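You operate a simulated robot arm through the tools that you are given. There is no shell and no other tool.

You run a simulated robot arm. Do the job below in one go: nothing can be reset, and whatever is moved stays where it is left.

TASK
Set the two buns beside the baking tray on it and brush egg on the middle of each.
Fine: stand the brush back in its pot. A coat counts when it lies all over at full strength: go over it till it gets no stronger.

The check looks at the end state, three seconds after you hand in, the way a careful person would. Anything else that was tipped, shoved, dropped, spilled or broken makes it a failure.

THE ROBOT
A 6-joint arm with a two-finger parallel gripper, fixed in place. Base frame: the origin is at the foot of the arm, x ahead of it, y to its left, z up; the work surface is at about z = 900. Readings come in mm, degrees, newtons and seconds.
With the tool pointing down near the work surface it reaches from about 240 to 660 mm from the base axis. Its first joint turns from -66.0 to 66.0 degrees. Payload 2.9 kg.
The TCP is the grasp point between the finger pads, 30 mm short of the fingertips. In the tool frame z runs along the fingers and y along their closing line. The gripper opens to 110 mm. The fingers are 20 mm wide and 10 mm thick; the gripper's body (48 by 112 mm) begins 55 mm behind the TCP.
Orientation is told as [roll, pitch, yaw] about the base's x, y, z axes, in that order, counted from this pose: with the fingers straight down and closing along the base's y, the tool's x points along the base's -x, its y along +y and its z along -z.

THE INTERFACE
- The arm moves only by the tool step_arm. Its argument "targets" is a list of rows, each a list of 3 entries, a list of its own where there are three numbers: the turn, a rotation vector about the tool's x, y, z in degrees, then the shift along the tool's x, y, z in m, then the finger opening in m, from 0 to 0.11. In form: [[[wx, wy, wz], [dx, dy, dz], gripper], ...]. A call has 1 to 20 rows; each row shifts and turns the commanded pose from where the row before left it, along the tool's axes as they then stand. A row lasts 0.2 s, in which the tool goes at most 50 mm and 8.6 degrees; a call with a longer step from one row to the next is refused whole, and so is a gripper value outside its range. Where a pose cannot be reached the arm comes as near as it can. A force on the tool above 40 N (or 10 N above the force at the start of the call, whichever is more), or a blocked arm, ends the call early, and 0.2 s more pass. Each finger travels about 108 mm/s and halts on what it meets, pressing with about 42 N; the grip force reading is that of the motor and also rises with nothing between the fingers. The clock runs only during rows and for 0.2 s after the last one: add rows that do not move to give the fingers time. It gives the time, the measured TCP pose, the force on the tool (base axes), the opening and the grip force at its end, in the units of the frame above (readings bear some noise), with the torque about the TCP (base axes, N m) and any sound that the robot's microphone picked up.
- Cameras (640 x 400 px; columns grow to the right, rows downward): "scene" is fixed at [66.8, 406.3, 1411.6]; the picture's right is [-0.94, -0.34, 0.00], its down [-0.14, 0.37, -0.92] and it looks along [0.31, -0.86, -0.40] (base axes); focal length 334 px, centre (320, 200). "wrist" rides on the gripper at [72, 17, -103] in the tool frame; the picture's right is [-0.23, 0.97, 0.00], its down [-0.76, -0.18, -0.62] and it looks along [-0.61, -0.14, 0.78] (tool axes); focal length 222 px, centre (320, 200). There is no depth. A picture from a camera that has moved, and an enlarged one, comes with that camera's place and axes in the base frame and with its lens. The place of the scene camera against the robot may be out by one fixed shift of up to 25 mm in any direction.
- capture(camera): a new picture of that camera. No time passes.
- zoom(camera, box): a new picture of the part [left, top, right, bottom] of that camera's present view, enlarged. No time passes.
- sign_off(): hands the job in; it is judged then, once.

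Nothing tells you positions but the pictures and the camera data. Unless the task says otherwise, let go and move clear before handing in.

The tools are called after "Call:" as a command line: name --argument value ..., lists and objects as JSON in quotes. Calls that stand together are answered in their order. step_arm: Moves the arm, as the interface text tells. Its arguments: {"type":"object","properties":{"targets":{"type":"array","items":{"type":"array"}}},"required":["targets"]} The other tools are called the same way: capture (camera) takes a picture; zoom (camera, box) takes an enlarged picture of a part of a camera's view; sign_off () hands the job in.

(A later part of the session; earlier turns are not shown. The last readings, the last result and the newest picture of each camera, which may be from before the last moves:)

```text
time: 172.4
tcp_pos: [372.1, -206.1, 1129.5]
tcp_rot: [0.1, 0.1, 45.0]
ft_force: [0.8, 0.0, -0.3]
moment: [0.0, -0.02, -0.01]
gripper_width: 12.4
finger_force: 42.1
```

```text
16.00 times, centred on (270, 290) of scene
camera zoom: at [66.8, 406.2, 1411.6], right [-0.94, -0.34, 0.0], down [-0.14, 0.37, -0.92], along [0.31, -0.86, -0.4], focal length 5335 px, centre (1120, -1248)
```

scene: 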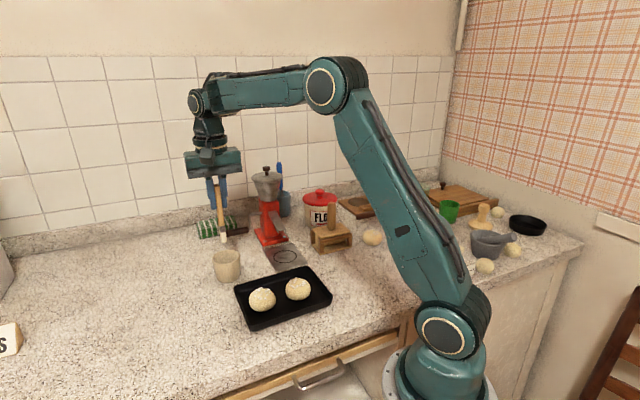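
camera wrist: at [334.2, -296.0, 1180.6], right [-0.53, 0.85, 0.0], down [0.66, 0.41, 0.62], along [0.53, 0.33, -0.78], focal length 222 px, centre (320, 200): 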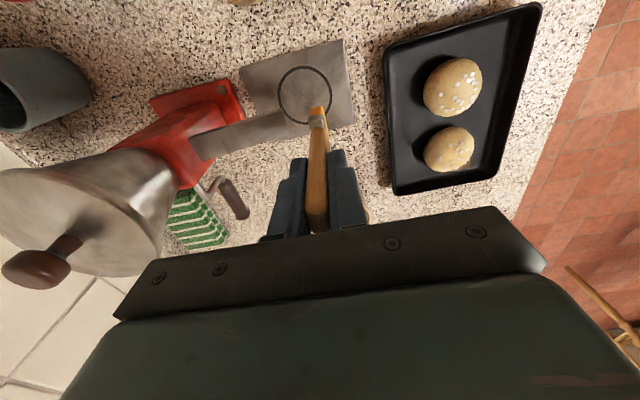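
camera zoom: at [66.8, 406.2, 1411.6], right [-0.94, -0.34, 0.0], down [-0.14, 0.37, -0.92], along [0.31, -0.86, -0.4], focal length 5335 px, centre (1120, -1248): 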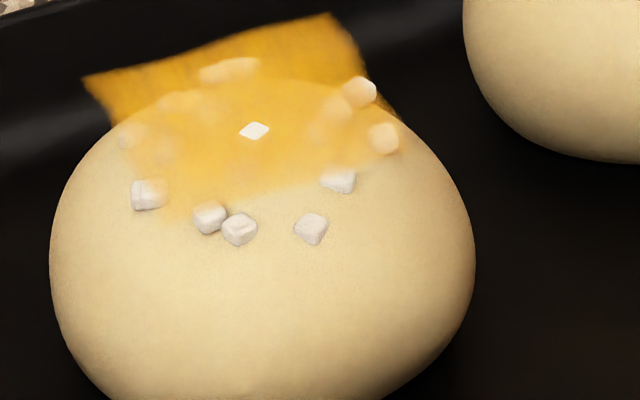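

Bun 1's coat is full except for a paler strip on its near side (+y of the tool). I'll do one-way strokes over that strip, moving away from the wall.

Call:
step_arm --targets '[[[0, 0, 0], [0, 0.022, 0.035], 0.006], [[0, 0, 0], [0, 0.022, 0.035], 0.006], [[0, 0, 0], [0, 0, 0.0107], 0.006], [[0, 0, 0], [0, 0.003, 0], 0.006], [[0, 0, 0], [0, 0.003, 0], 0.006], [[0, 0, 0], [0, 0.003, 0.0003], 0.006], [[0, 0, 0], [0, 0.003, 0.0005], 0.006], [[0, 0, 0], [-0.005, -0.01, -0.0068], 0.006], [[0, 0, 0], [0, 0, 0.006], 0.006], [[0, 0, 0], [0, 0.003, 0], 0.006], [[0, 0, 0], [0, 0.003, 0], 0.006], [[0, 0, 0], [0, 0.003, 0.0003], 0.006], [[0, 0, 0], [0, 0.003, 0.0005], 0.006], [[0, 0, 0], [0.009, -0.01, -0.0068], 0.006], [[0, 0, 0], [0, 0, 0.006], 0.006], [[0, 0, 0], [0, 0.003, 0], 0.006], [[0, 0, 0], [0, 0.003, 0], 0.006], [[0, 0, 0], [0, 0.003, 0.0003], 0.006], [[0, 0, 0], [0, 0.003, 0.0005], 0.006], [[0, 0, 0], [-0.004, 0, -0.0075], 0.006]]'

Call:
step_arm --targets '[[[0, 0, 0], [0, 0, -0.024], 0.006], [[0, 0, 0], [0, -0.03, -0.03], 0.006], [[0, 0, 0], [0, -0.03, -0.02], 0.006], [[0, 0, 0], [0, 0, 0], 0.006]]'

Call:
zoom --camera "wrist" --box '[300, 50, 390, 130]'

Call:
zoom --camera "scene" --box '[230, 255, 330, 325]'

```text
time: 176.6
tcp_pos: [328.7, -164.9, 1057.0]
tcp_rot: [0.0, 0.0, 44.9]
ft_force: [0.0, -0.6, -0.8]
moment: [0.01, -0.02, 0.02]
gripper_width: 12.3
finger_force: 41.9
```

```text
time: 177.6
tcp_pos: [371.2, -207.8, 1130.2]
tcp_rot: [0.0, 0.1, 45.0]
ft_force: [-0.4, 0.3, 0.2]
moment: [-0.02, 0.05, 0.0]
gripper_width: 12.1
finger_force: 41.7
```

```text
5.00 times, centred on (345, 90) of wrist
camera zoom: at [307.5, -247.9, 1233.6], right [-0.53, 0.85, 0.0], down [0.66, 0.41, 0.62], along [0.53, 0.33, -0.78], focal length 1111 px, centre (195, 750)
```

zoom: 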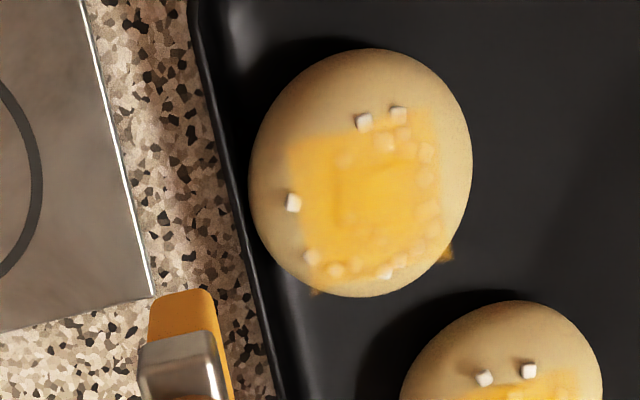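

```text
5.71 times, centred on (280, 290) of scene
camera zoom: at [66.8, 406.2, 1411.6], right [-0.94, -0.34, 0.0], down [-0.14, 0.37, -0.92], along [0.31, -0.86, -0.4], focal length 1905 px, centre (549, -314)
```

zoom: 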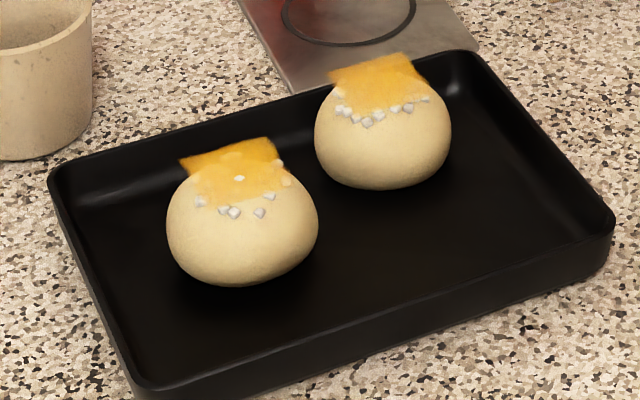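

The freshly swept zone is visibly deeper than the rest, so the coat isn't at its limit yet. Bun 1 stays put under these strokes, so I'll do full-length strokes across the whole patch at several offsets.

Call:
step_arm --targets '[[[0, 0, 0], [0.004, 0.016, 0.035], 0.006], [[0, 0, 0], [0, 0.016, 0.035], 0.006], [[0, 0, 0], [0, 0, 0.0115], 0.006], [[0, 0, 0], [0, 0.004, -0.0005], 0.006], [[0, 0, 0], [0, 0.004, -0.0003], 0.006], [[0, 0, 0], [0, 0.004, 0], 0.006], [[0, 0, 0], [0, 0.004, 0], 0.006], [[0, 0, 0], [0, 0.004, 0.0003], 0.006], [[0, 0, 0], [0, 0.004, 0.0005], 0.006], [[0, 0, 0], [-0.008, -0.024, -0.007], 0.006], [[0, 0, 0], [0, 0, 0.007], 0.006], [[0, 0, 0], [0, 0.004, -0.0005], 0.006], [[0, 0, 0], [0, 0.004, -0.0003], 0.006], [[0, 0, 0], [0, 0.004, 0], 0.006], [[0, 0, 0], [0, 0.004, 0], 0.006], [[0, 0, 0], [0, 0.004, 0.0003], 0.006], [[0, 0, 0], [0, 0.004, 0.0005], 0.006], [[0, 0, 0], [0.004, 0, -0.0075], 0.006]]'

Call:
step_arm --targets '[[[0, 0, 0], [0, 0, -0.024], 0.006], [[0, 0, 0], [0, -0.03, -0.03], 0.006], [[0, 0, 0], [0, -0.026, -0.02], 0.006], [[0, 0, 0], [0, 0, 0], 0.006]]'

Call:
zoom --camera "wrist" --box '[300, 50, 390, 130]'

Call:
zoom --camera "scene" --box '[230, 255, 330, 325]'

```text
time: 181.4
tcp_pos: [332.5, -167.6, 1057.0]
tcp_rot: [-0.1, 0.0, 45.1]
ft_force: [0.2, 0.0, 1.0]
moment: [0.03, 0.0, -0.01]
gripper_width: 12.3
finger_force: 41.9
```

```text
time: 182.4
tcp_pos: [369.8, -207.3, 1129.4]
tcp_rot: [0.0, 0.0, 44.9]
ft_force: [0.3, 0.4, -0.6]
moment: [0.02, 0.03, -0.01]
gripper_width: 12.4
finger_force: 42.1
```

```text
5.00 times, centred on (345, 90) of wrist
camera zoom: at [306.0, -247.5, 1232.9], right [-0.53, 0.85, 0.0], down [0.66, 0.41, 0.62], along [0.53, 0.33, -0.78], focal length 1111 px, centre (195, 750)
```

zoom: 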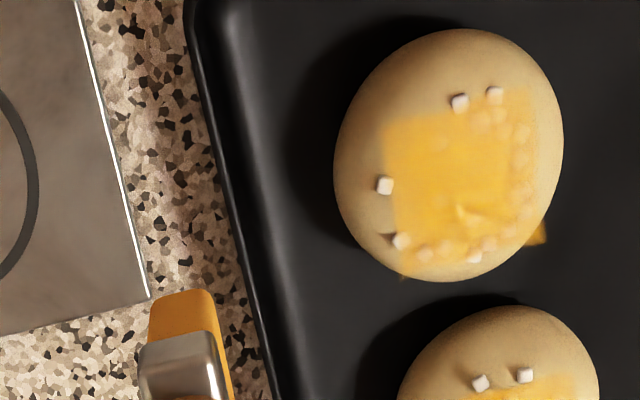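

```text
5.71 times, centred on (280, 290) of scene
camera zoom: at [66.8, 406.2, 1411.6], right [-0.94, -0.34, 0.0], down [-0.14, 0.37, -0.92], along [0.31, -0.86, -0.4], focal length 1905 px, centre (549, -314)
```

zoom: 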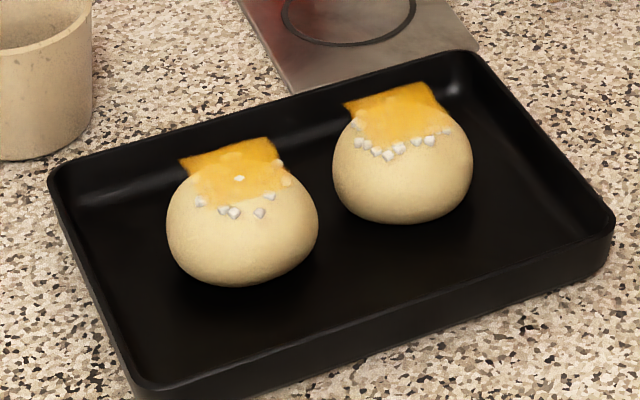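

Call:
step_arm --targets '[[[0, 0, 0], [0.004, 0.024, 0.025], 0.006], [[0, 0, 0], [0, 0.024, 0.025], 0.006], [[0, 0, 0], [0, 0.0234, 0.02], 0.006], [[0, 0, 0], [0, 0, 0.0107], 0.006], [[0, 0, 0], [0, 0.003, 0.0001], 0.006], [[0, 0, 0], [0, 0.003, 0.0002], 0.006], [[0, 0, 0], [0, 0.003, 0.0004], 0.006], [[0, 0, 0], [0, 0.003, 0.0006], 0.006], [[0, 0, 0], [-0.008, -0.007, -0.0073], 0.006], [[0, 0, 0], [0, 0, 0.006], 0.006], [[0, 0, 0], [0, 0.003, 0.0001], 0.006], [[0, 0, 0], [0, 0.003, 0.0002], 0.006], [[0, 0, 0], [0, 0.003, 0.0004], 0.006], [[0, 0, 0], [0, 0.003, 0.0006], 0.006], [[0, 0, 0], [0.004, 0, -0.008], 0.006]]'

Call:
step_arm --targets '[[[0, 0, 0], [0, -0.01, -0.024], 0.006], [[0, 0, 0], [0, -0.04, -0.025], 0.006], [[0, 0, 0], [0, -0.0384, -0.024], 0.006], [[0, 0, 0], [0, 0, 0], 0.006]]'

Call:
zoom --camera "wrist" --box '[300, 40, 410, 130]'

Call:
zoom --camera "scene" --box '[230, 255, 330, 325]'

```text
time: 185.6
tcp_pos: [307.2, -144.4, 1056.3]
tcp_rot: [-0.1, 0.0, 44.9]
ft_force: [-0.5, 0.0, -1.0]
moment: [-0.02, 0.03, 0.03]
gripper_width: 12.5
finger_force: 41.8
```

```text
time: 186.6
tcp_pos: [375.9, -207.4, 1129.9]
tcp_rot: [0.0, -0.1, 45.0]
ft_force: [-0.1, 0.1, -0.4]
moment: [0.01, -0.05, 0.02]
gripper_width: 11.8
finger_force: 42.3
```

```text
4.44 times, centred on (355, 85) of wrist
camera zoom: at [310.4, -247.6, 1232.4], right [-0.53, 0.85, 0.0], down [0.66, 0.41, 0.62], along [0.53, 0.33, -0.78], focal length 987 px, centre (164, 711)
```

zoom: 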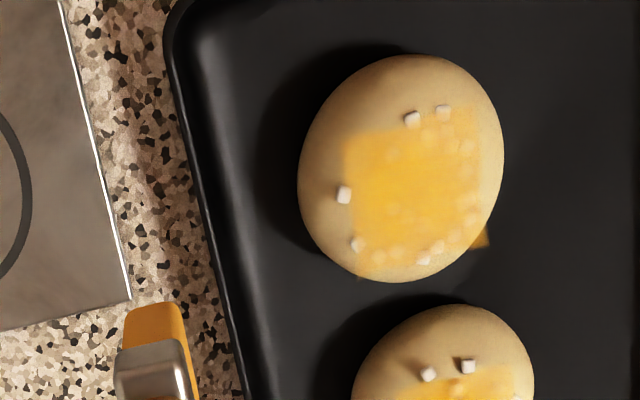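

```text
5.71 times, centred on (280, 290) of scene
camera zoom: at [66.8, 406.2, 1411.6], right [-0.94, -0.34, 0.0], down [-0.14, 0.37, -0.92], along [0.31, -0.86, -0.4], focal length 1905 px, centre (549, -314)
```

zoom: 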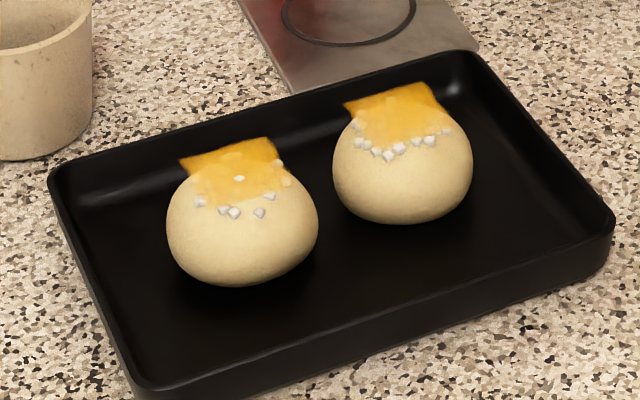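

Call:
zoom --camera "wrist" --box '[330, 45, 390, 110]'

Call:
step_arm --targets '[[[0, 0, 0], [0.006, 0.02, 0.025], 0.006], [[0, 0, 0], [0, 0.02, 0.025], 0.006], [[0, 0, 0], [0, 0.0184, 0.02], 0.006], [[0, 0, 0], [0, 0, 0.0112], 0.006], [[0, 0, 0], [0, 0.004, -0.0003], 0.006], [[0, 0, 0], [0, 0.004, -0.0002], 0.006], [[0, 0, 0], [0, 0.004, 0], 0.006], [[0, 0, 0], [0, 0.004, 0.0001], 0.006], [[0, 0, 0], [0, 0.004, 0.0004], 0.006], [[0, 0, 0], [-0.012, -0.02, -0.007], 0.006], [[0, 0, 0], [0, 0, 0.007], 0.006], [[0, 0, 0], [0, 0.004, -0.0003], 0.006], [[0, 0, 0], [0, 0.004, -0.0002], 0.006], [[0, 0, 0], [0, 0.004, 0], 0.006], [[0, 0, 0], [0, 0.004, 0.0001], 0.006], [[0, 0, 0], [0, 0.004, 0.0004], 0.006], [[0, 0, 0], [0.006, 0, -0.0072], 0.006]]'

Call:
step_arm --targets '[[[0, 0, 0], [0, -0.01, -0.024], 0.006], [[0, 0, 0], [0, -0.04, -0.025], 0.006], [[0, 0, 0], [0, -0.0284, -0.025], 0.006], [[0, 0, 0], [0, 0, 0], 0.006]]'

Call:
zoom --camera "wrist" --box '[300, 40, 410, 130]'

Call:
zoom --camera "scene" --box '[230, 255, 330, 325]'

```text
6.15 times, centred on (360, 78) of wrist
camera zoom: at [310.4, -247.6, 1232.4], right [-0.53, 0.85, 0.0], down [0.66, 0.41, 0.62], along [0.53, 0.33, -0.78], focal length 1367 px, centre (74, 954)
```

zoom: 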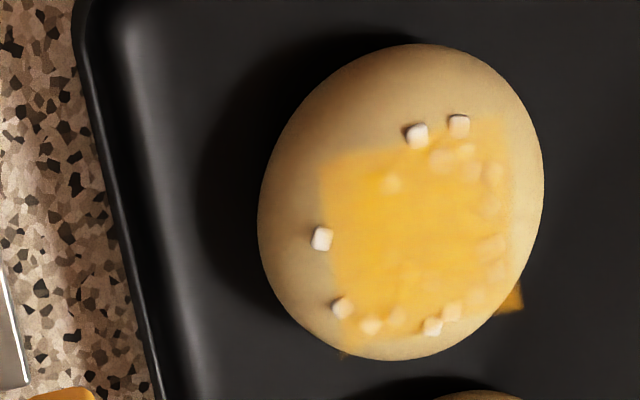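

```text
time: 190.2
tcp_pos: [313.6, -152.5, 1053.9]
tcp_rot: [0.1, 0.0, 45.0]
ft_force: [0.0, -0.5, 0.0]
moment: [0.01, 0.02, 0.01]
gripper_width: 12.3
finger_force: 41.5
```

```text
time: 191.2
tcp_pos: [368.0, -208.6, 1127.3]
tcp_rot: [0.0, 0.0, 44.9]
ft_force: [-0.5, -0.4, -0.6]
moment: [-0.01, -0.02, 0.03]
gripper_width: 12.1
finger_force: 42.1
```

```text
4.44 times, centred on (355, 85) of wrist
camera zoom: at [305.5, -248.0, 1230.4], right [-0.53, 0.85, 0.0], down [0.66, 0.41, 0.62], along [0.53, 0.33, -0.78], focal length 987 px, centre (164, 711)
```

zoom: 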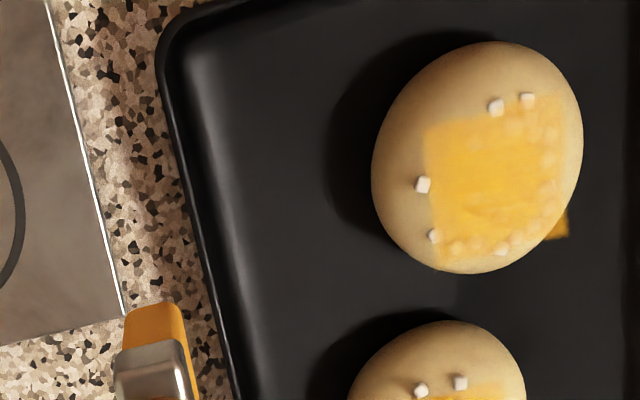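

```text
5.71 times, centred on (280, 290) of scene
camera zoom: at [66.8, 406.2, 1411.6], right [-0.94, -0.34, 0.0], down [-0.14, 0.37, -0.92], along [0.31, -0.86, -0.4], focal length 1905 px, centre (549, -314)
```

zoom: 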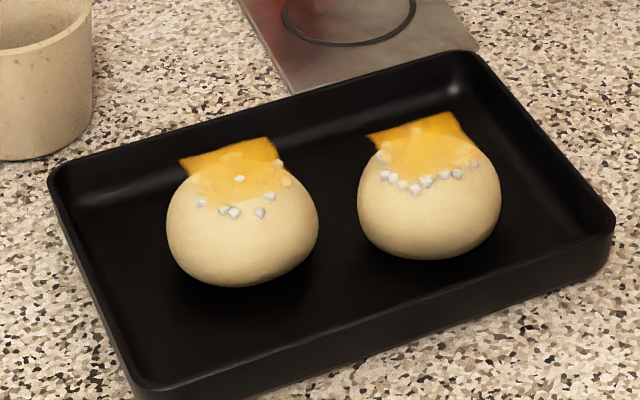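

Call:
zoom --camera "wrist" --box '[355, 40, 405, 105]'

Call:
zoom --camera "scene" --box '[290, 268, 320, 293]'

Call:
zoom --camera "wrist" --box '[340, 100, 400, 165]'

```text
6.15 times, centred on (380, 72) of wrist
camera zoom: at [305.5, -248.0, 1230.4], right [-0.53, 0.85, 0.0], down [0.66, 0.41, 0.62], along [0.53, 0.33, -0.78], focal length 1367 px, centre (-49, 985)
```

zoom: 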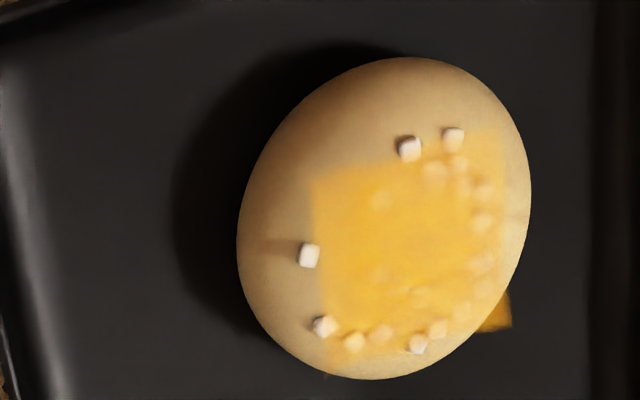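

```text
16.00 times, centred on (305, 280) of scene
camera zoom: at [66.8, 406.2, 1411.6], right [-0.94, -0.34, 0.0], down [-0.14, 0.37, -0.92], along [0.31, -0.86, -0.4], focal length 5335 px, centre (560, -1088)
```

zoom: 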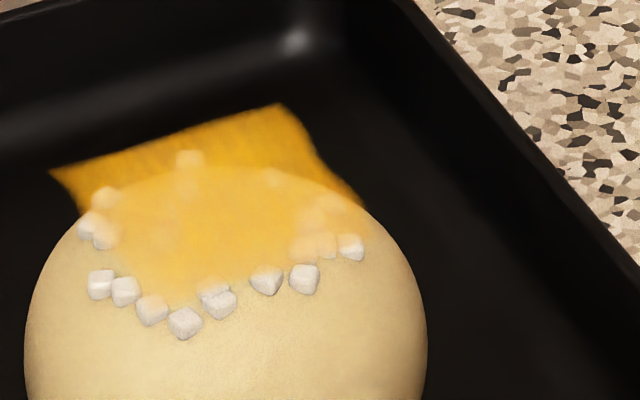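

```text
6.15 times, centred on (370, 132) of wrist
camera zoom: at [305.5, -248.0, 1230.4], right [-0.53, 0.85, 0.0], down [0.66, 0.41, 0.62], along [0.53, 0.33, -0.78], focal length 1367 px, centre (12, 615)
```

zoom: 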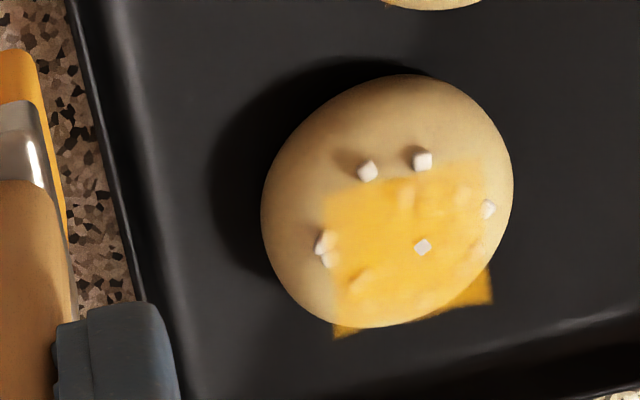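

Both coats look alike and fairly even. To check they are at their limit, I'll do another full light set on bun 2 and compare before and after.

Call:
step_arm --targets '[[[0, 0, 0], [-0.0213, 0.0221, 0], 0.006], [[0, 0, 0], [-0.0213, 0.0221, 0], 0.006], [[0, 0, 0], [-0.0213, 0.022, 0], 0.006], [[0, 0, 0], [0, 0, 0.04], 0.006], [[0, 0, 0], [0, 0, 0.03], 0.006], [[0, 0, 0], [0, 0, 0.0112], 0.006], [[0, 0, 0], [0, 0.004, -0.0003], 0.006], [[0, 0, 0], [0, 0.004, -0.0002], 0.006], [[0, 0, 0], [0, 0.004, 0], 0.006], [[0, 0, 0], [0, 0.004, 0.0001], 0.006], [[0, 0, 0], [0, 0.004, 0.0004], 0.006], [[0, 0, 0], [-0.01, -0.018, -0.007], 0.006], [[0, 0, 0], [0, 0, 0.007], 0.006], [[0, 0, 0], [0, 0.004, -0.0003], 0.006], [[0, 0, 0], [0, 0.004, -0.0002], 0.006], [[0, 0, 0], [0, 0.004, 0], 0.006], [[0, 0, 0], [0, 0.004, 0.0001], 0.006], [[0, 0, 0], [0, 0.004, 0.0004], 0.006], [[0, 0, 0], [0.005, 0, -0.0072], 0.006]]'

Call:
step_arm --targets '[[[0, 0, 0], [0, -0.01, -0.024], 0.006], [[0, 0, 0], [0, -0.03, -0.03], 0.006], [[0, 0, 0], [0, -0.01, -0.02], 0.006], [[0, 0, 0], [0, 0, 0], 0.006]]'

Call:
capture --camera "wrist"

Call:
zoom --camera "wrist" --box '[310, 50, 390, 130]'

Call:
zoom --camera "scene" --box '[230, 255, 330, 325]'

```text
time: 195.2
tcp_pos: [358.2, -95.2, 1054.0]
tcp_rot: [0.1, 0.0, 45.1]
ft_force: [0.6, 0.1, 0.6]
moment: [-0.01, -0.02, 0.02]
gripper_width: 12.2
finger_force: 42.1
```

```text
time: 196.2
tcp_pos: [392.5, -132.3, 1127.8]
tcp_rot: [0.0, 0.0, 44.9]
ft_force: [-0.4, 0.3, -0.3]
moment: [0.01, 0.01, 0.03]
gripper_width: 12.1
finger_force: 41.9
```

```text
taken
camera wrist: at [328.9, -173.0, 1232.1], right [-0.53, 0.85, 0.0], down [0.66, 0.41, 0.62], along [0.53, 0.33, -0.78], focal length 222 px, centre (320, 200)
```

wrist: 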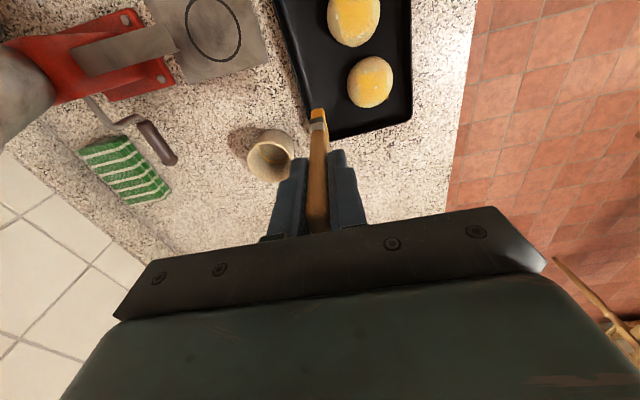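

```text
5.00 times, centred on (350, 90) of wrist
camera zoom: at [328.9, -173.0, 1232.1], right [-0.53, 0.85, 0.0], down [0.66, 0.41, 0.62], along [0.53, 0.33, -0.78], focal length 1111 px, centre (170, 750)
```

zoom: 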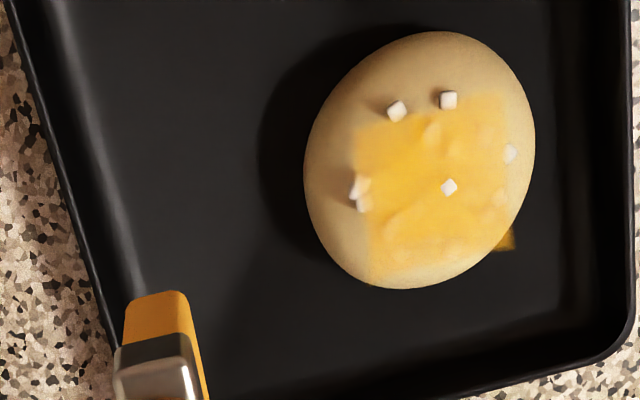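

```text
5.71 times, centred on (280, 290) of scene
camera zoom: at [66.8, 406.3, 1411.6], right [-0.94, -0.34, 0.0], down [-0.14, 0.37, -0.92], along [0.31, -0.86, -0.4], focal length 1905 px, centre (549, -314)
```

zoom: 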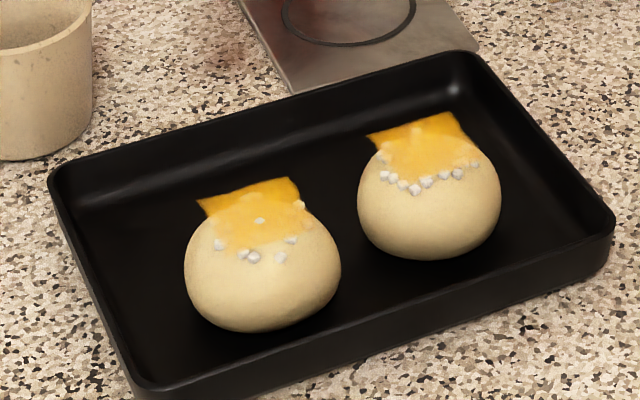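

Bun 2 hardly changed, so it is at or near its limit. I'll make two light strokes the other way over its paler near edge, which also brings it back toward the middle.

Call:
step_arm --targets '[[[0, 0, 0], [0.004, 0.025, 0.025], 0.006], [[0, 0, 0], [0, 0.025, 0.025], 0.006], [[0, 0, 0], [0, 0.0251, 0.02], 0.006], [[0, 0, 0], [0, 0, 0.0109], 0.006], [[0, 0, 0], [0, -0.004, -0.0003], 0.006], [[0, 0, 0], [0, -0.004, -0.0002], 0.006], [[0, 0, 0], [0, -0.004, 0], 0.006], [[0, 0, 0], [0, -0.004, 0], 0.006], [[0, 0, 0], [-0.009, 0.012, -0.007], 0.006], [[0, 0, 0], [0, 0, 0.0074], 0.006], [[0, 0, 0], [0, -0.004, -0.0002], 0.006], [[0, 0, 0], [0, -0.004, -0.0002], 0.006], [[0, 0, 0], [0, -0.004, 0], 0.006], [[0, 0, 0], [0, -0.004, 0], 0.006], [[0, 0, 0], [0.005, 0, -0.0074], 0.006]]'

Call:
step_arm --targets '[[[0, 0, 0], [0, -0.01, -0.024], 0.006], [[0, 0, 0], [0, -0.03, -0.03], 0.006], [[0, 0, 0], [0, -0.0151, -0.019], 0.006], [[0, 0, 0], [0, 0, 0], 0.006]]'

Call:
zoom --camera "wrist" --box '[310, 50, 390, 130]'

Call:
zoom --camera "scene" --box '[230, 255, 330, 325]'

```text
time: 199.4
tcp_pos: [353.4, -92.9, 1056.2]
tcp_rot: [0.0, 0.0, 45.1]
ft_force: [-0.7, 0.4, -0.4]
moment: [0.02, 0.01, -0.06]
gripper_width: 12.2
finger_force: 42.4
```

```text
time: 200.4
tcp_pos: [392.8, -133.3, 1127.5]
tcp_rot: [0.0, 0.0, 44.9]
ft_force: [0.0, 0.7, -0.4]
moment: [-0.02, -0.04, 0.02]
gripper_width: 12.2
finger_force: 42.0
```

```text
5.00 times, centred on (350, 90) of wrist
camera zoom: at [329.5, -173.1, 1231.3], right [-0.53, 0.85, 0.0], down [0.66, 0.41, 0.62], along [0.53, 0.33, -0.78], focal length 1111 px, centre (170, 750)
```

zoom: 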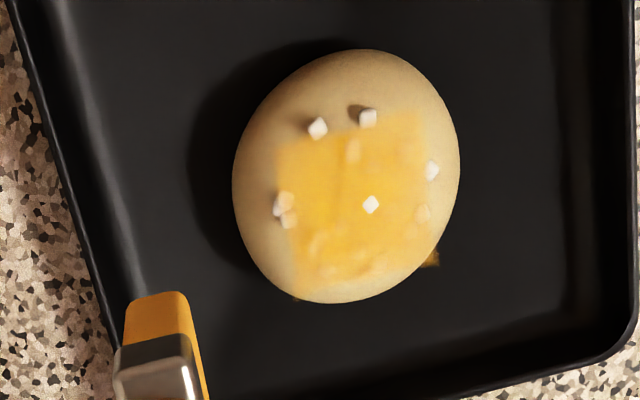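

```text
5.71 times, centred on (280, 290) of scene
camera zoom: at [66.8, 406.2, 1411.6], right [-0.94, -0.34, 0.0], down [-0.14, 0.37, -0.92], along [0.31, -0.86, -0.4], focal length 1905 px, centre (549, -314)
```

zoom: 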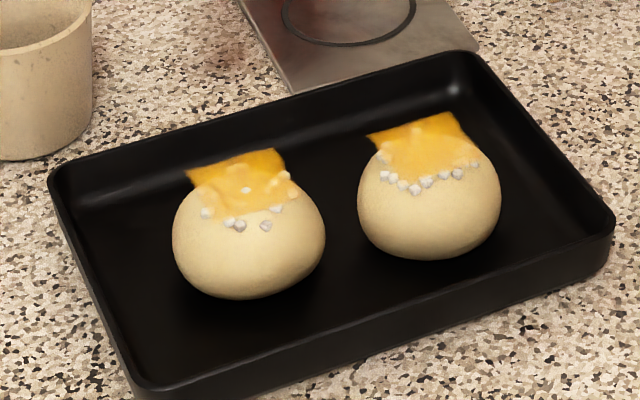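

I can see the near half of bun 2's patch is a little paler than the other half. I'll add three strokes over just that half.

Call:
step_arm --targets '[[[0, 0, 0], [0.005, 0.024, 0.035], 0.006], [[0, 0, 0], [0, 0.024, 0.035], 0.006], [[0, 0, 0], [0, 0, 0.0105], 0.006], [[0, 0, 0], [0, 0.003, 0.0001], 0.006], [[0, 0, 0], [0, 0.003, 0.0002], 0.006], [[0, 0, 0], [0, 0.003, 0.0004], 0.006], [[0, 0, 0], [0, 0.003, 0.0006], 0.006], [[0, 0, 0], [-0.004, -0.009, -0.0073], 0.006], [[0, 0, 0], [0, 0, 0.006], 0.006], [[0, 0, 0], [0, 0.003, 0.0001], 0.006], [[0, 0, 0], [0, 0.003, 0.0002], 0.006], [[0, 0, 0], [0, 0.003, 0.0004], 0.006], [[0, 0, 0], [0, 0.003, 0.0006], 0.006], [[0, 0, 0], [-0.004, -0.009, -0.0073], 0.006], [[0, 0, 0], [0, 0, 0.006], 0.006], [[0, 0, 0], [0, 0.003, 0.0001], 0.006], [[0, 0, 0], [0, 0.003, 0.0002], 0.006], [[0, 0, 0], [0, 0.003, 0.0004], 0.006], [[0, 0, 0], [0, 0.003, 0.0006], 0.006], [[0, 0, 0], [0.003, 0, -0.0078], 0.006]]'

Call:
step_arm --targets '[[[0, 0, 0], [0, -0.01, -0.024], 0.006], [[0, 0, 0], [0, -0.03, -0.03], 0.006], [[0, 0, 0], [0, -0.026, -0.019], 0.006], [[0, 0, 0], [0, 0, 0], 0.006]]'

Call:
zoom --camera "wrist" --box '[310, 50, 390, 130]'

Call:
zoom --camera "scene" --box '[230, 255, 330, 325]'

```text
time: 204.6
tcp_pos: [344.7, -84.5, 1053.2]
tcp_rot: [0.3, 0.1, 45.1]
ft_force: [0.3, -0.1, -0.6]
moment: [-0.01, 0.0, -0.01]
gripper_width: 11.9
finger_force: 42.2
```

```text
time: 205.6
tcp_pos: [393.6, -131.2, 1128.4]
tcp_rot: [0.0, 0.0, 45.0]
ft_force: [-0.1, 0.0, 0.2]
moment: [0.02, 0.0, -0.02]
gripper_width: 12.0
finger_force: 41.8
```

```text
5.00 times, centred on (350, 90) of wrist
camera zoom: at [329.6, -171.5, 1231.5], right [-0.53, 0.85, 0.0], down [0.66, 0.41, 0.62], along [0.53, 0.33, -0.78], focal length 1111 px, centre (170, 750)
```

zoom: 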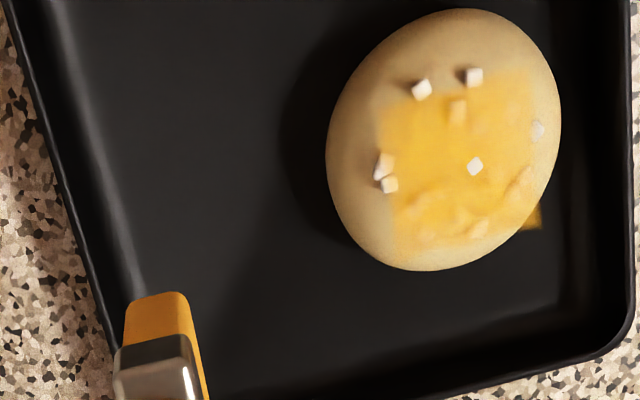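

```text
5.71 times, centred on (280, 290) of scene
camera zoom: at [66.8, 406.2, 1411.6], right [-0.94, -0.34, 0.0], down [-0.14, 0.37, -0.92], along [0.31, -0.86, -0.4], focal length 1905 px, centre (549, -314)
```

zoom: 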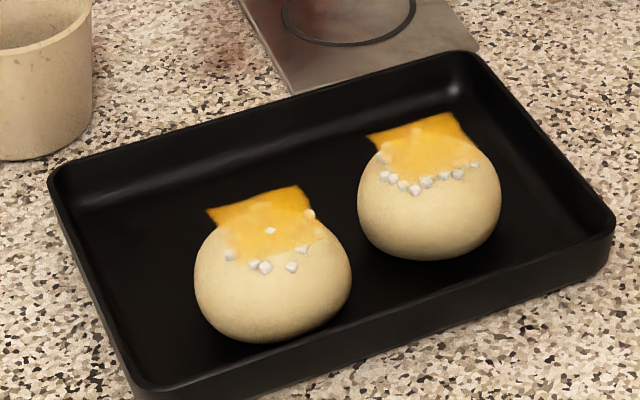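

Call:
zoom --camera "scene" --box '[260, 282, 290, 307]'

Call:
zoom --camera "scene" --box '[290, 268, 320, 293]'

Call:
zoom --camera "wrist" --box '[320, 0, 400, 60]'

```text
16.00 times, centred on (275, 294) of scene
camera zoom: at [66.8, 406.2, 1411.6], right [-0.94, -0.34, 0.0], down [-0.14, 0.37, -0.92], along [0.31, -0.86, -0.4], focal length 5335 px, centre (1040, -1312)
```

zoom: 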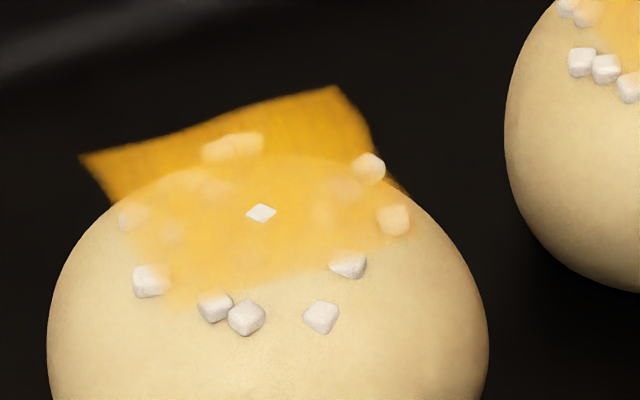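

```text
16.00 times, centred on (305, 280) of scene
camera zoom: at [66.8, 406.2, 1411.6], right [-0.94, -0.34, 0.0], down [-0.14, 0.37, -0.92], along [0.31, -0.86, -0.4], focal length 5335 px, centre (560, -1088)
```

zoom: 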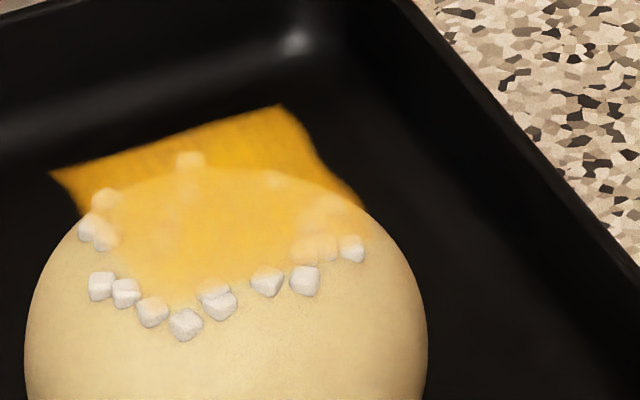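

```text
6.67 times, centred on (360, 30) of wrist
camera zoom: at [329.6, -171.5, 1231.5], right [-0.53, 0.85, 0.0], down [0.66, 0.41, 0.62], along [0.53, 0.33, -0.78], focal length 1481 px, centre (53, 1333)
```

zoom: 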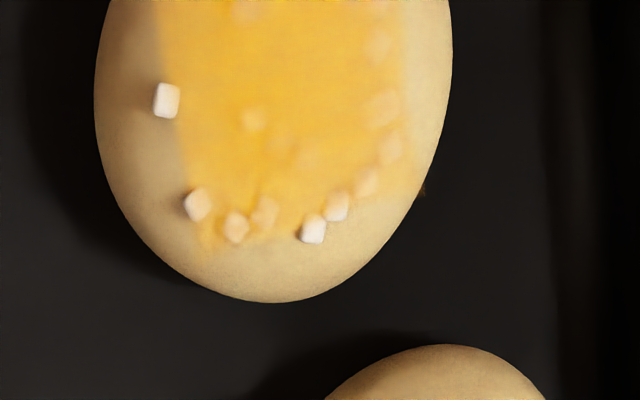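

Bun 2's near half is still a touch hazier than bun 1's. I'll do two more strokes from its near edge inward, which also takes it back toward the tray's middle.

Call:
step_arm --targets '[[[0, 0, 0], [0.0065, 0.0284, 0.0235], 0.006], [[0, 0, 0], [0, 0.0284, 0.0235], 0.006], [[0, 0, 0], [0, 0.0283, 0.0235], 0.006], [[0, 0, 0], [0, 0, 0.0107], 0.006], [[0, 0, 0], [0, -0.003, -0.0004], 0.006], [[0, 0, 0], [0, -0.003, -0.0003], 0.006], [[0, 0, 0], [0, -0.003, -0.0002], 0.006], [[0, 0, 0], [0, -0.003, 0], 0.006], [[0, 0, 0], [0, -0.003, 0], 0.006], [[0, 0, 0], [-0.007, 0.009, -0.007], 0.006], [[0, 0, 0], [0, 0, 0.0077], 0.006], [[0, 0, 0], [0, -0.003, -0.0004], 0.006], [[0, 0, 0], [0, -0.003, -0.0002], 0.006], [[0, 0, 0], [0, -0.003, -0.0001], 0.006], [[0, 0, 0], [0, -0.003, 0], 0.006], [[0, 0, 0], [0, -0.003, 0], 0.006], [[0, 0, 0], [0.0005, 0, -0.0073], 0.006]]'

Call:
step_arm --targets '[[[0, 0, 0], [0, -0.01, -0.024], 0.006], [[0, 0, 0], [0, -0.03, -0.03], 0.006], [[0, 0, 0], [0, -0.0241, -0.019], 0.006], [[0, 0, 0], [0, 0, 0], 0.006]]'

Call:
zoom --camera "wrist" --box '[310, 50, 390, 130]'

Call:
zoom --camera "scene" --box '[255, 280, 285, 305]'

```text
time: 209.2
tcp_pos: [347.7, -85.9, 1054.7]
tcp_rot: [0.0, -0.1, 45.0]
ft_force: [0.1, 0.1, 0.1]
moment: [0.0, -0.03, -0.02]
gripper_width: 11.8
finger_force: 42.1
```

```text
time: 210.2
tcp_pos: [392.8, -130.7, 1127.6]
tcp_rot: [0.1, 0.0, 45.1]
ft_force: [0.2, 0.1, -0.9]
moment: [0.01, -0.04, -0.02]
gripper_width: 12.1
finger_force: 41.9
```

```text
5.00 times, centred on (350, 90) of wrist
camera zoom: at [328.9, -170.6, 1231.1], right [-0.53, 0.85, 0.0], down [0.66, 0.41, 0.62], along [0.53, 0.33, -0.78], focal length 1111 px, centre (170, 750)
```

zoom: 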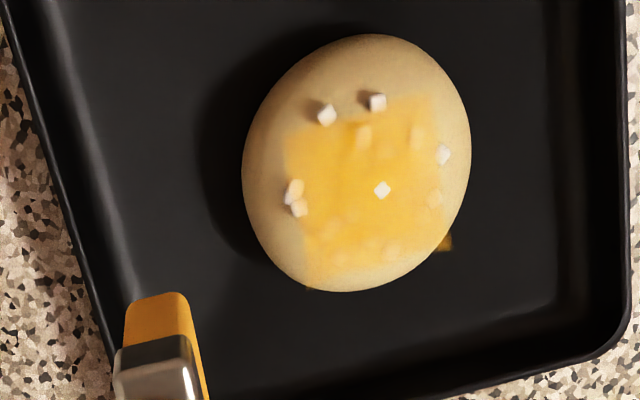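

```text
16.00 times, centred on (270, 292) of scene
camera zoom: at [66.8, 406.2, 1411.6], right [-0.94, -0.34, 0.0], down [-0.14, 0.37, -0.92], along [0.31, -0.86, -0.4], focal length 5335 px, centre (1120, -1280)
```

zoom: 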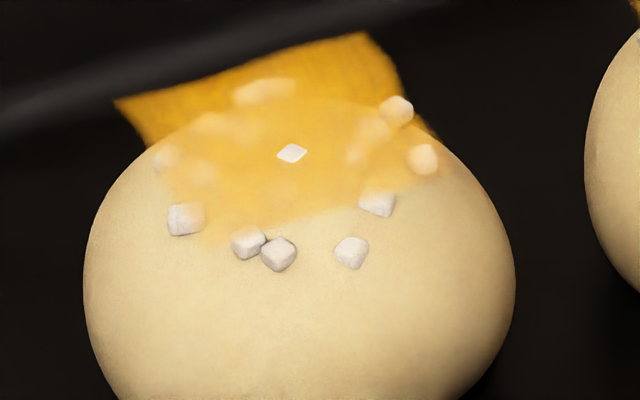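

Call:
step_arm --targets '[[[0, 0, 0], [0.0055, 0.0189, 0.035], 0.006], [[0, 0, 0], [0, 0.0189, 0.035], 0.006], [[0, 0, 0], [0, 0, 0.0111], 0.006], [[0, 0, 0], [0, 0.004, -0.0004], 0.006], [[0, 0, 0], [0, 0.004, -0.0003], 0.006], [[0, 0, 0], [0, 0.004, 0], 0.006], [[0, 0, 0], [0, 0.004, 0], 0.006], [[0, 0, 0], [0, 0.004, 0.0002], 0.006], [[0, 0, 0], [0, 0.004, 0.0004], 0.006], [[0, 0, 0], [-0.006, 0.008, -0.007], 0.006], [[0, 0, 0], [0, 0, 0.007], 0.006], [[0, 0, 0], [0, -0.004, -0.0004], 0.006], [[0, 0, 0], [0, -0.004, -0.0002], 0.006], [[0, 0, 0], [0, -0.004, 0], 0.006], [[0, 0, 0], [0, -0.004, 0], 0.006], [[0, 0, 0], [0, -0.004, 0.0002], 0.006], [[0, 0, 0], [0, -0.004, 0.0004], 0.006], [[0, 0, 0], [0.0005, 0, -0.0075], 0.006]]'

Call:
step_arm --targets '[[[0, 0, 0], [0, -0.01, -0.024], 0.006], [[0, 0, 0], [0, -0.02, -0.03], 0.006], [[0, 0, 0], [0, -0.0158, -0.0195], 0.006], [[0, 0, 0], [0, 0, 0], 0.006]]'

Call:
zoom --camera "wrist" --box '[310, 50, 390, 130]'

Call:
zoom --camera "scene" --box '[255, 280, 285, 305]'

Call:
zoom --camera "scene" --box '[230, 255, 330, 325]'

```text
time: 214.0
tcp_pos: [360.8, -99.3, 1054.7]
tcp_rot: [0.1, 0.0, 45.0]
ft_force: [-1.0, 0.7, 0.1]
moment: [0.02, 0.0, 0.01]
gripper_width: 12.3
finger_force: 42.0
```

```text
time: 215.0
tcp_pos: [392.0, -133.7, 1127.3]
tcp_rot: [0.0, 0.0, 45.0]
ft_force: [-0.6, 0.9, -0.6]
moment: [0.01, 0.02, 0.02]
gripper_width: 12.2
finger_force: 42.2
```

```text
5.00 times, centred on (350, 90) of wrist
camera zoom: at [328.5, -174.3, 1231.8], right [-0.53, 0.85, 0.0], down [0.66, 0.41, 0.62], along [0.53, 0.33, -0.78], focal length 1111 px, centre (170, 750)
```

zoom: 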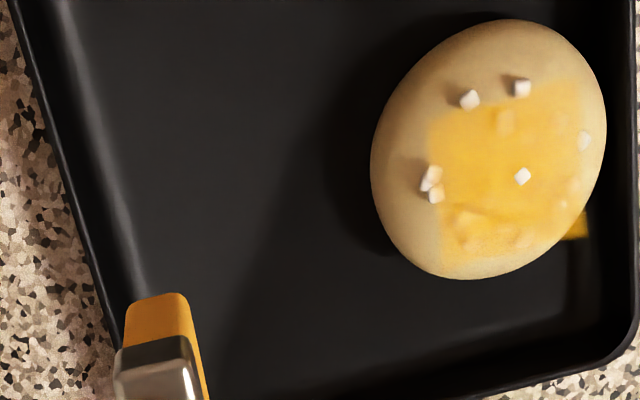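

```text
16.00 times, centred on (270, 292) of scene
camera zoom: at [66.8, 406.3, 1411.6], right [-0.94, -0.34, 0.0], down [-0.14, 0.37, -0.92], along [0.31, -0.86, -0.4], focal length 5335 px, centre (1120, -1280)
```

zoom: 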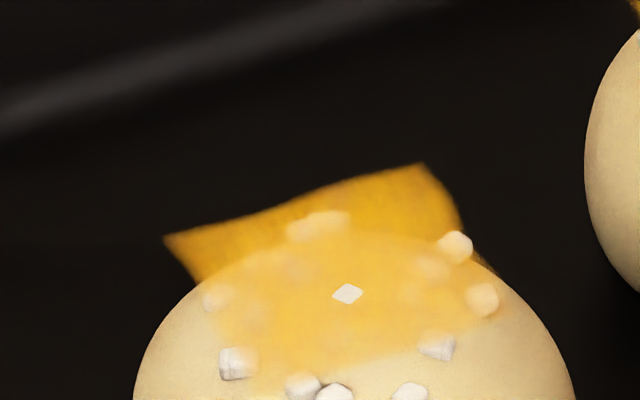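

```text
5.71 times, centred on (280, 290) of scene
camera zoom: at [66.8, 406.3, 1411.6], right [-0.94, -0.34, 0.0], down [-0.14, 0.37, -0.92], along [0.31, -0.86, -0.4], focal length 1905 px, centre (549, -314)
```

zoom: 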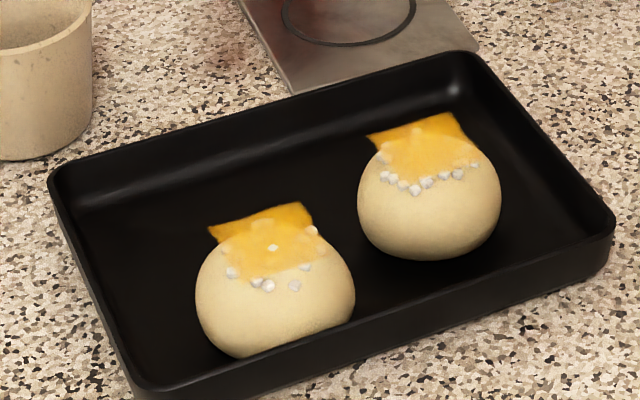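

Bun 2's strength no longer changes, so it is at its limit. It slid toward the near wall, so I'll use inward strokes to bring it back.

Call:
step_arm --targets '[[[0, 0, 0], [0, 0.0298, 0.0235], 0.006], [[0, 0, 0], [0, 0.0298, 0.0235], 0.006], [[0, 0, 0], [0, 0.0277, 0.0235], 0.006], [[0, 0, 0], [0, 0, 0.0106], 0.006], [[0, 0, 0], [0, -0.004, -0.0002], 0.006], [[0, 0, 0], [0, -0.004, 0], 0.006], [[0, 0, 0], [0, -0.004, 0], 0.006], [[0, 0, 0], [0, -0.004, 0], 0.006], [[0, 0, 0], [0, -0.004, 0], 0.006], [[0, 0, 0], [0, 0.004, -0.007], 0.006], [[0, 0, 0], [0, 0, 0.007], 0.006], [[0, 0, 0], [0, -0.004, 0], 0.006], [[0, 0, 0], [0, -0.004, 0], 0.006], [[0, 0, 0], [0, -0.004, 0], 0.006], [[0, 0, 0], [0, -0.004, 0], 0.006], [[0, 0, 0], [0, -0.004, 0], 0.006], [[0, 0, 0], [0, 0, -0.0074], 0.006]]'

Call:
step_arm --targets '[[[0, 0, 0], [0, -0.01, -0.024], 0.006], [[0, 0, 0], [0, -0.03, -0.03], 0.006], [[0, 0, 0], [0, -0.0113, -0.0195], 0.006], [[0, 0, 0], [0, 0, 0], 0.006]]'

Call:
zoom --camera "wrist" --box '[310, 50, 390, 130]'

Call:
zoom --camera "scene" --box '[230, 255, 330, 325]'

```text
time: 218.6
tcp_pos: [356.0, -94.4, 1053.5]
tcp_rot: [0.1, 0.0, 45.0]
ft_force: [-0.2, 0.0, -0.2]
moment: [0.02, -0.02, 0.02]
gripper_width: 12.0
finger_force: 41.9
```

```text
time: 219.6
tcp_pos: [393.6, -132.8, 1127.9]
tcp_rot: [-0.1, 0.0, 45.0]
ft_force: [0.5, -0.3, -0.4]
moment: [0.02, 0.02, 0.03]
gripper_width: 12.2
finger_force: 42.1
```

```text
5.00 times, centred on (350, 90) of wrist
camera zoom: at [329.4, -171.6, 1230.7], right [-0.53, 0.85, 0.0], down [0.66, 0.41, 0.62], along [0.53, 0.33, -0.78], focal length 1111 px, centre (170, 750)
```

zoom: 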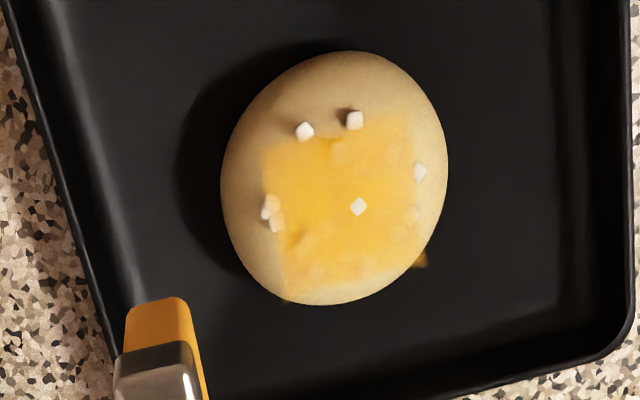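

```text
5.71 times, centred on (280, 290) of scene
camera zoom: at [66.8, 406.3, 1411.6], right [-0.94, -0.34, 0.0], down [-0.14, 0.37, -0.92], along [0.31, -0.86, -0.4], focal length 1905 px, centre (549, -314)
```

zoom: 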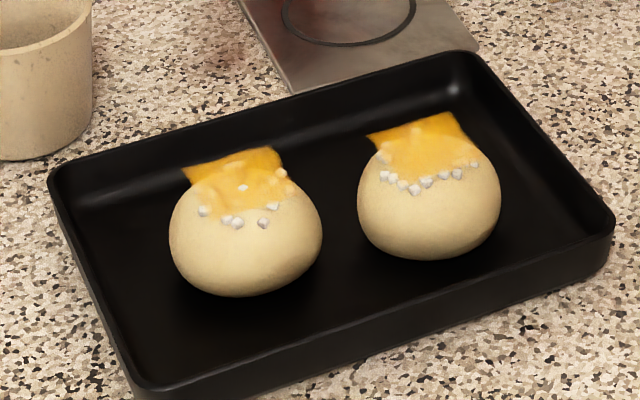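

Bun 2 is back in place. The outer edge of the patch looks slightly paler, so I'll make two full-length strokes at ±8 mm side offsets, barely skimming so the bun doesn't drag.

Call:
step_arm --targets '[[[0, 0, 0], [0.008, 0.0145, 0.035], 0.006], [[0, 0, 0], [0, 0.014, 0.035], 0.006], [[0, 0, 0], [0, 0, 0.0101], 0.006], [[0, 0, 0], [0, 0.004, 0], 0.006], [[0, 0, 0], [0, 0.004, 0], 0.006], [[0, 0, 0], [0, 0.004, 0], 0.006], [[0, 0, 0], [0, 0.004, 0], 0.006], [[0, 0, 0], [0, 0.004, 0], 0.006], [[0, 0, 0], [0, 0.004, 0], 0.006], [[0, 0, 0], [0, 0.004, 0], 0.006], [[0, 0, 0], [-0.016, 0, -0.005], 0.006], [[0, 0, 0], [0, 0, 0.005], 0.006], [[0, 0, 0], [0, -0.004, 0], 0.006], [[0, 0, 0], [0, -0.004, 0], 0.006], [[0, 0, 0], [0, -0.004, 0], 0.006], [[0, 0, 0], [0, -0.004, 0], 0.006], [[0, 0, 0], [0, -0.004, 0], 0.006], [[0, 0, 0], [0, -0.004, 0], 0.006], [[0, 0, 0], [0, -0.004, 0], 0.006]]'

Call:
step_arm --targets '[[[0, 0, 0], [0, 0, -0.03], 0.006], [[0, 0, 0], [0.008, -0.02, -0.03], 0.006], [[0, 0, 0], [0, -0.0085, -0.0201], 0.006], [[0, 0, 0], [0, 0, 0], 0.006]]'

Call:
zoom --camera "wrist" --box '[310, 50, 390, 130]'

Call:
zoom --camera "scene" --box '[230, 255, 330, 325]'

```text
time: 223.6
tcp_pos: [377.9, -106.0, 1047.3]
tcp_rot: [0.1, 0.0, 45.1]
ft_force: [-0.1, 0.4, -0.8]
moment: [0.02, -0.02, -0.01]
gripper_width: 11.8
finger_force: 42.0
```

```text
time: 224.6
tcp_pos: [392.5, -131.4, 1129.2]
tcp_rot: [0.0, -0.1, 45.0]
ft_force: [-0.1, -0.1, -0.6]
moment: [0.01, 0.02, 0.0]
gripper_width: 12.1
finger_force: 42.3
```

```text
5.00 times, centred on (350, 90) of wrist
camera zoom: at [328.6, -172.6, 1232.1], right [-0.53, 0.85, 0.0], down [0.66, 0.41, 0.62], along [0.53, 0.33, -0.78], focal length 1111 px, centre (170, 750)
```

zoom: 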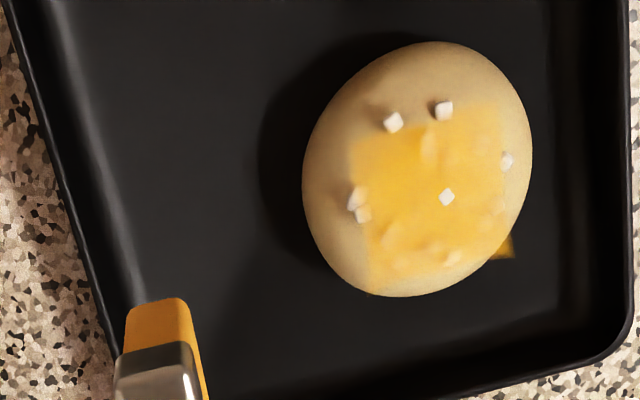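

```text
5.71 times, centred on (280, 290) of scene
camera zoom: at [66.8, 406.3, 1411.6], right [-0.94, -0.34, 0.0], down [-0.14, 0.37, -0.92], along [0.31, -0.86, -0.4], focal length 1905 px, centre (549, -314)
```

zoom: 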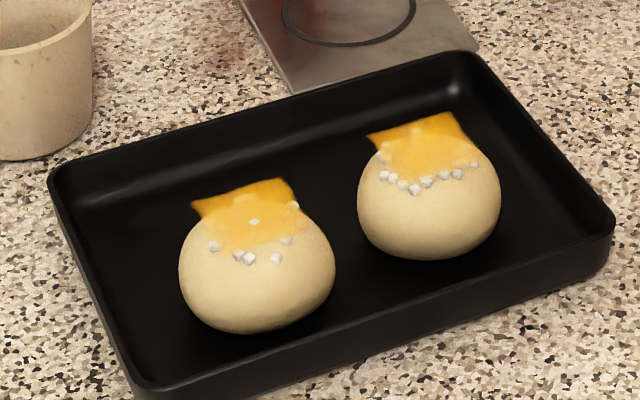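

Call:
step_arm --targets '[[[0, 0, 0], [0.003, 0.039, 0.028], 0.006], [[0, 0, 0], [0, 0.039, 0.028], 0.006], [[0, 0, 0], [0, 0, 0.0235], 0.006], [[0, 0, 0], [0, -0.004, 0], 0.006], [[0, 0, 0], [0, -0.004, 0], 0.006], [[0, 0, 0], [0, -0.004, 0], 0.006], [[0, 0, 0], [0, -0.004, 0], 0.006], [[0, 0, 0], [0, -0.004, 0], 0.006], [[0, 0, 0], [0, -0.004, 0], 0.006], [[0, 0, 0], [0, -0.004, 0], 0.006], [[0, 0, 0], [-0.009, 0.024, -0.005], 0.006], [[0, 0, 0], [0, 0, 0.005], 0.006], [[0, 0, 0], [0, -0.004, 0], 0.006], [[0, 0, 0], [0, -0.004, 0], 0.006], [[0, 0, 0], [0, -0.004, 0], 0.006], [[0, 0, 0], [0, -0.004, 0], 0.006], [[0, 0, 0], [0, -0.004, 0], 0.006], [[0, 0, 0], [0, -0.004, 0], 0.006]]'

Call:
step_arm --targets '[[[0, 0, 0], [0, 0, -0.03], 0.006], [[0, 0, 0], [0.006, -0.03, -0.03], 0.006], [[0, 0, 0], [0, -0.02, -0.0195], 0.006], [[0, 0, 0], [0, 0, 0], 0.006]]'

Call:
zoom --camera "wrist" --box '[310, 50, 390, 130]'

Call:
zoom --camera "scene" --box '[230, 255, 330, 325]'

```text
time: 228.4
tcp_pos: [360.8, -93.1, 1047.6]
tcp_rot: [0.0, 0.1, 45.0]
ft_force: [0.7, -0.5, 0.6]
moment: [0.0, -0.02, 0.01]
gripper_width: 11.9
finger_force: 41.7
```

```text
time: 229.4
tcp_pos: [393.4, -131.9, 1128.5]
tcp_rot: [0.0, 0.1, 45.0]
ft_force: [-1.0, 0.2, 0.1]
moment: [-0.01, -0.01, 0.03]
gripper_width: 11.9
finger_force: 41.6
```

```text
5.00 times, centred on (350, 90) of wrist
camera zoom: at [329.2, -172.8, 1231.9], right [-0.53, 0.85, 0.0], down [0.66, 0.41, 0.62], along [0.53, 0.33, -0.78], focal length 1111 px, centre (170, 750)
```

zoom: 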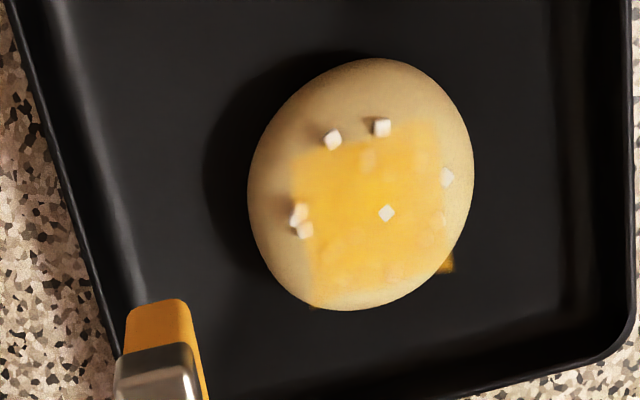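

```text
5.71 times, centred on (280, 290) of scene
camera zoom: at [66.8, 406.2, 1411.6], right [-0.94, -0.34, 0.0], down [-0.14, 0.37, -0.92], along [0.31, -0.86, -0.4], focal length 1905 px, centre (549, -314)
```

zoom: 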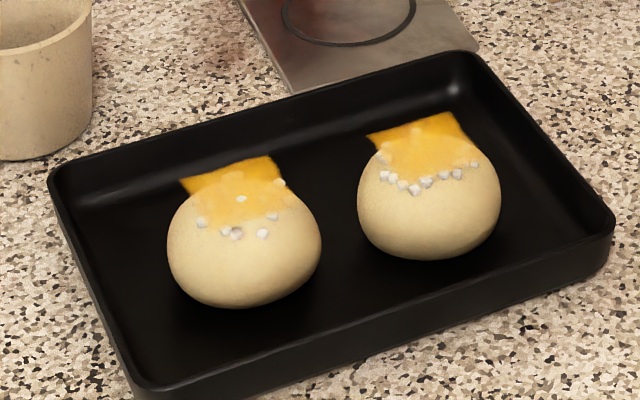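

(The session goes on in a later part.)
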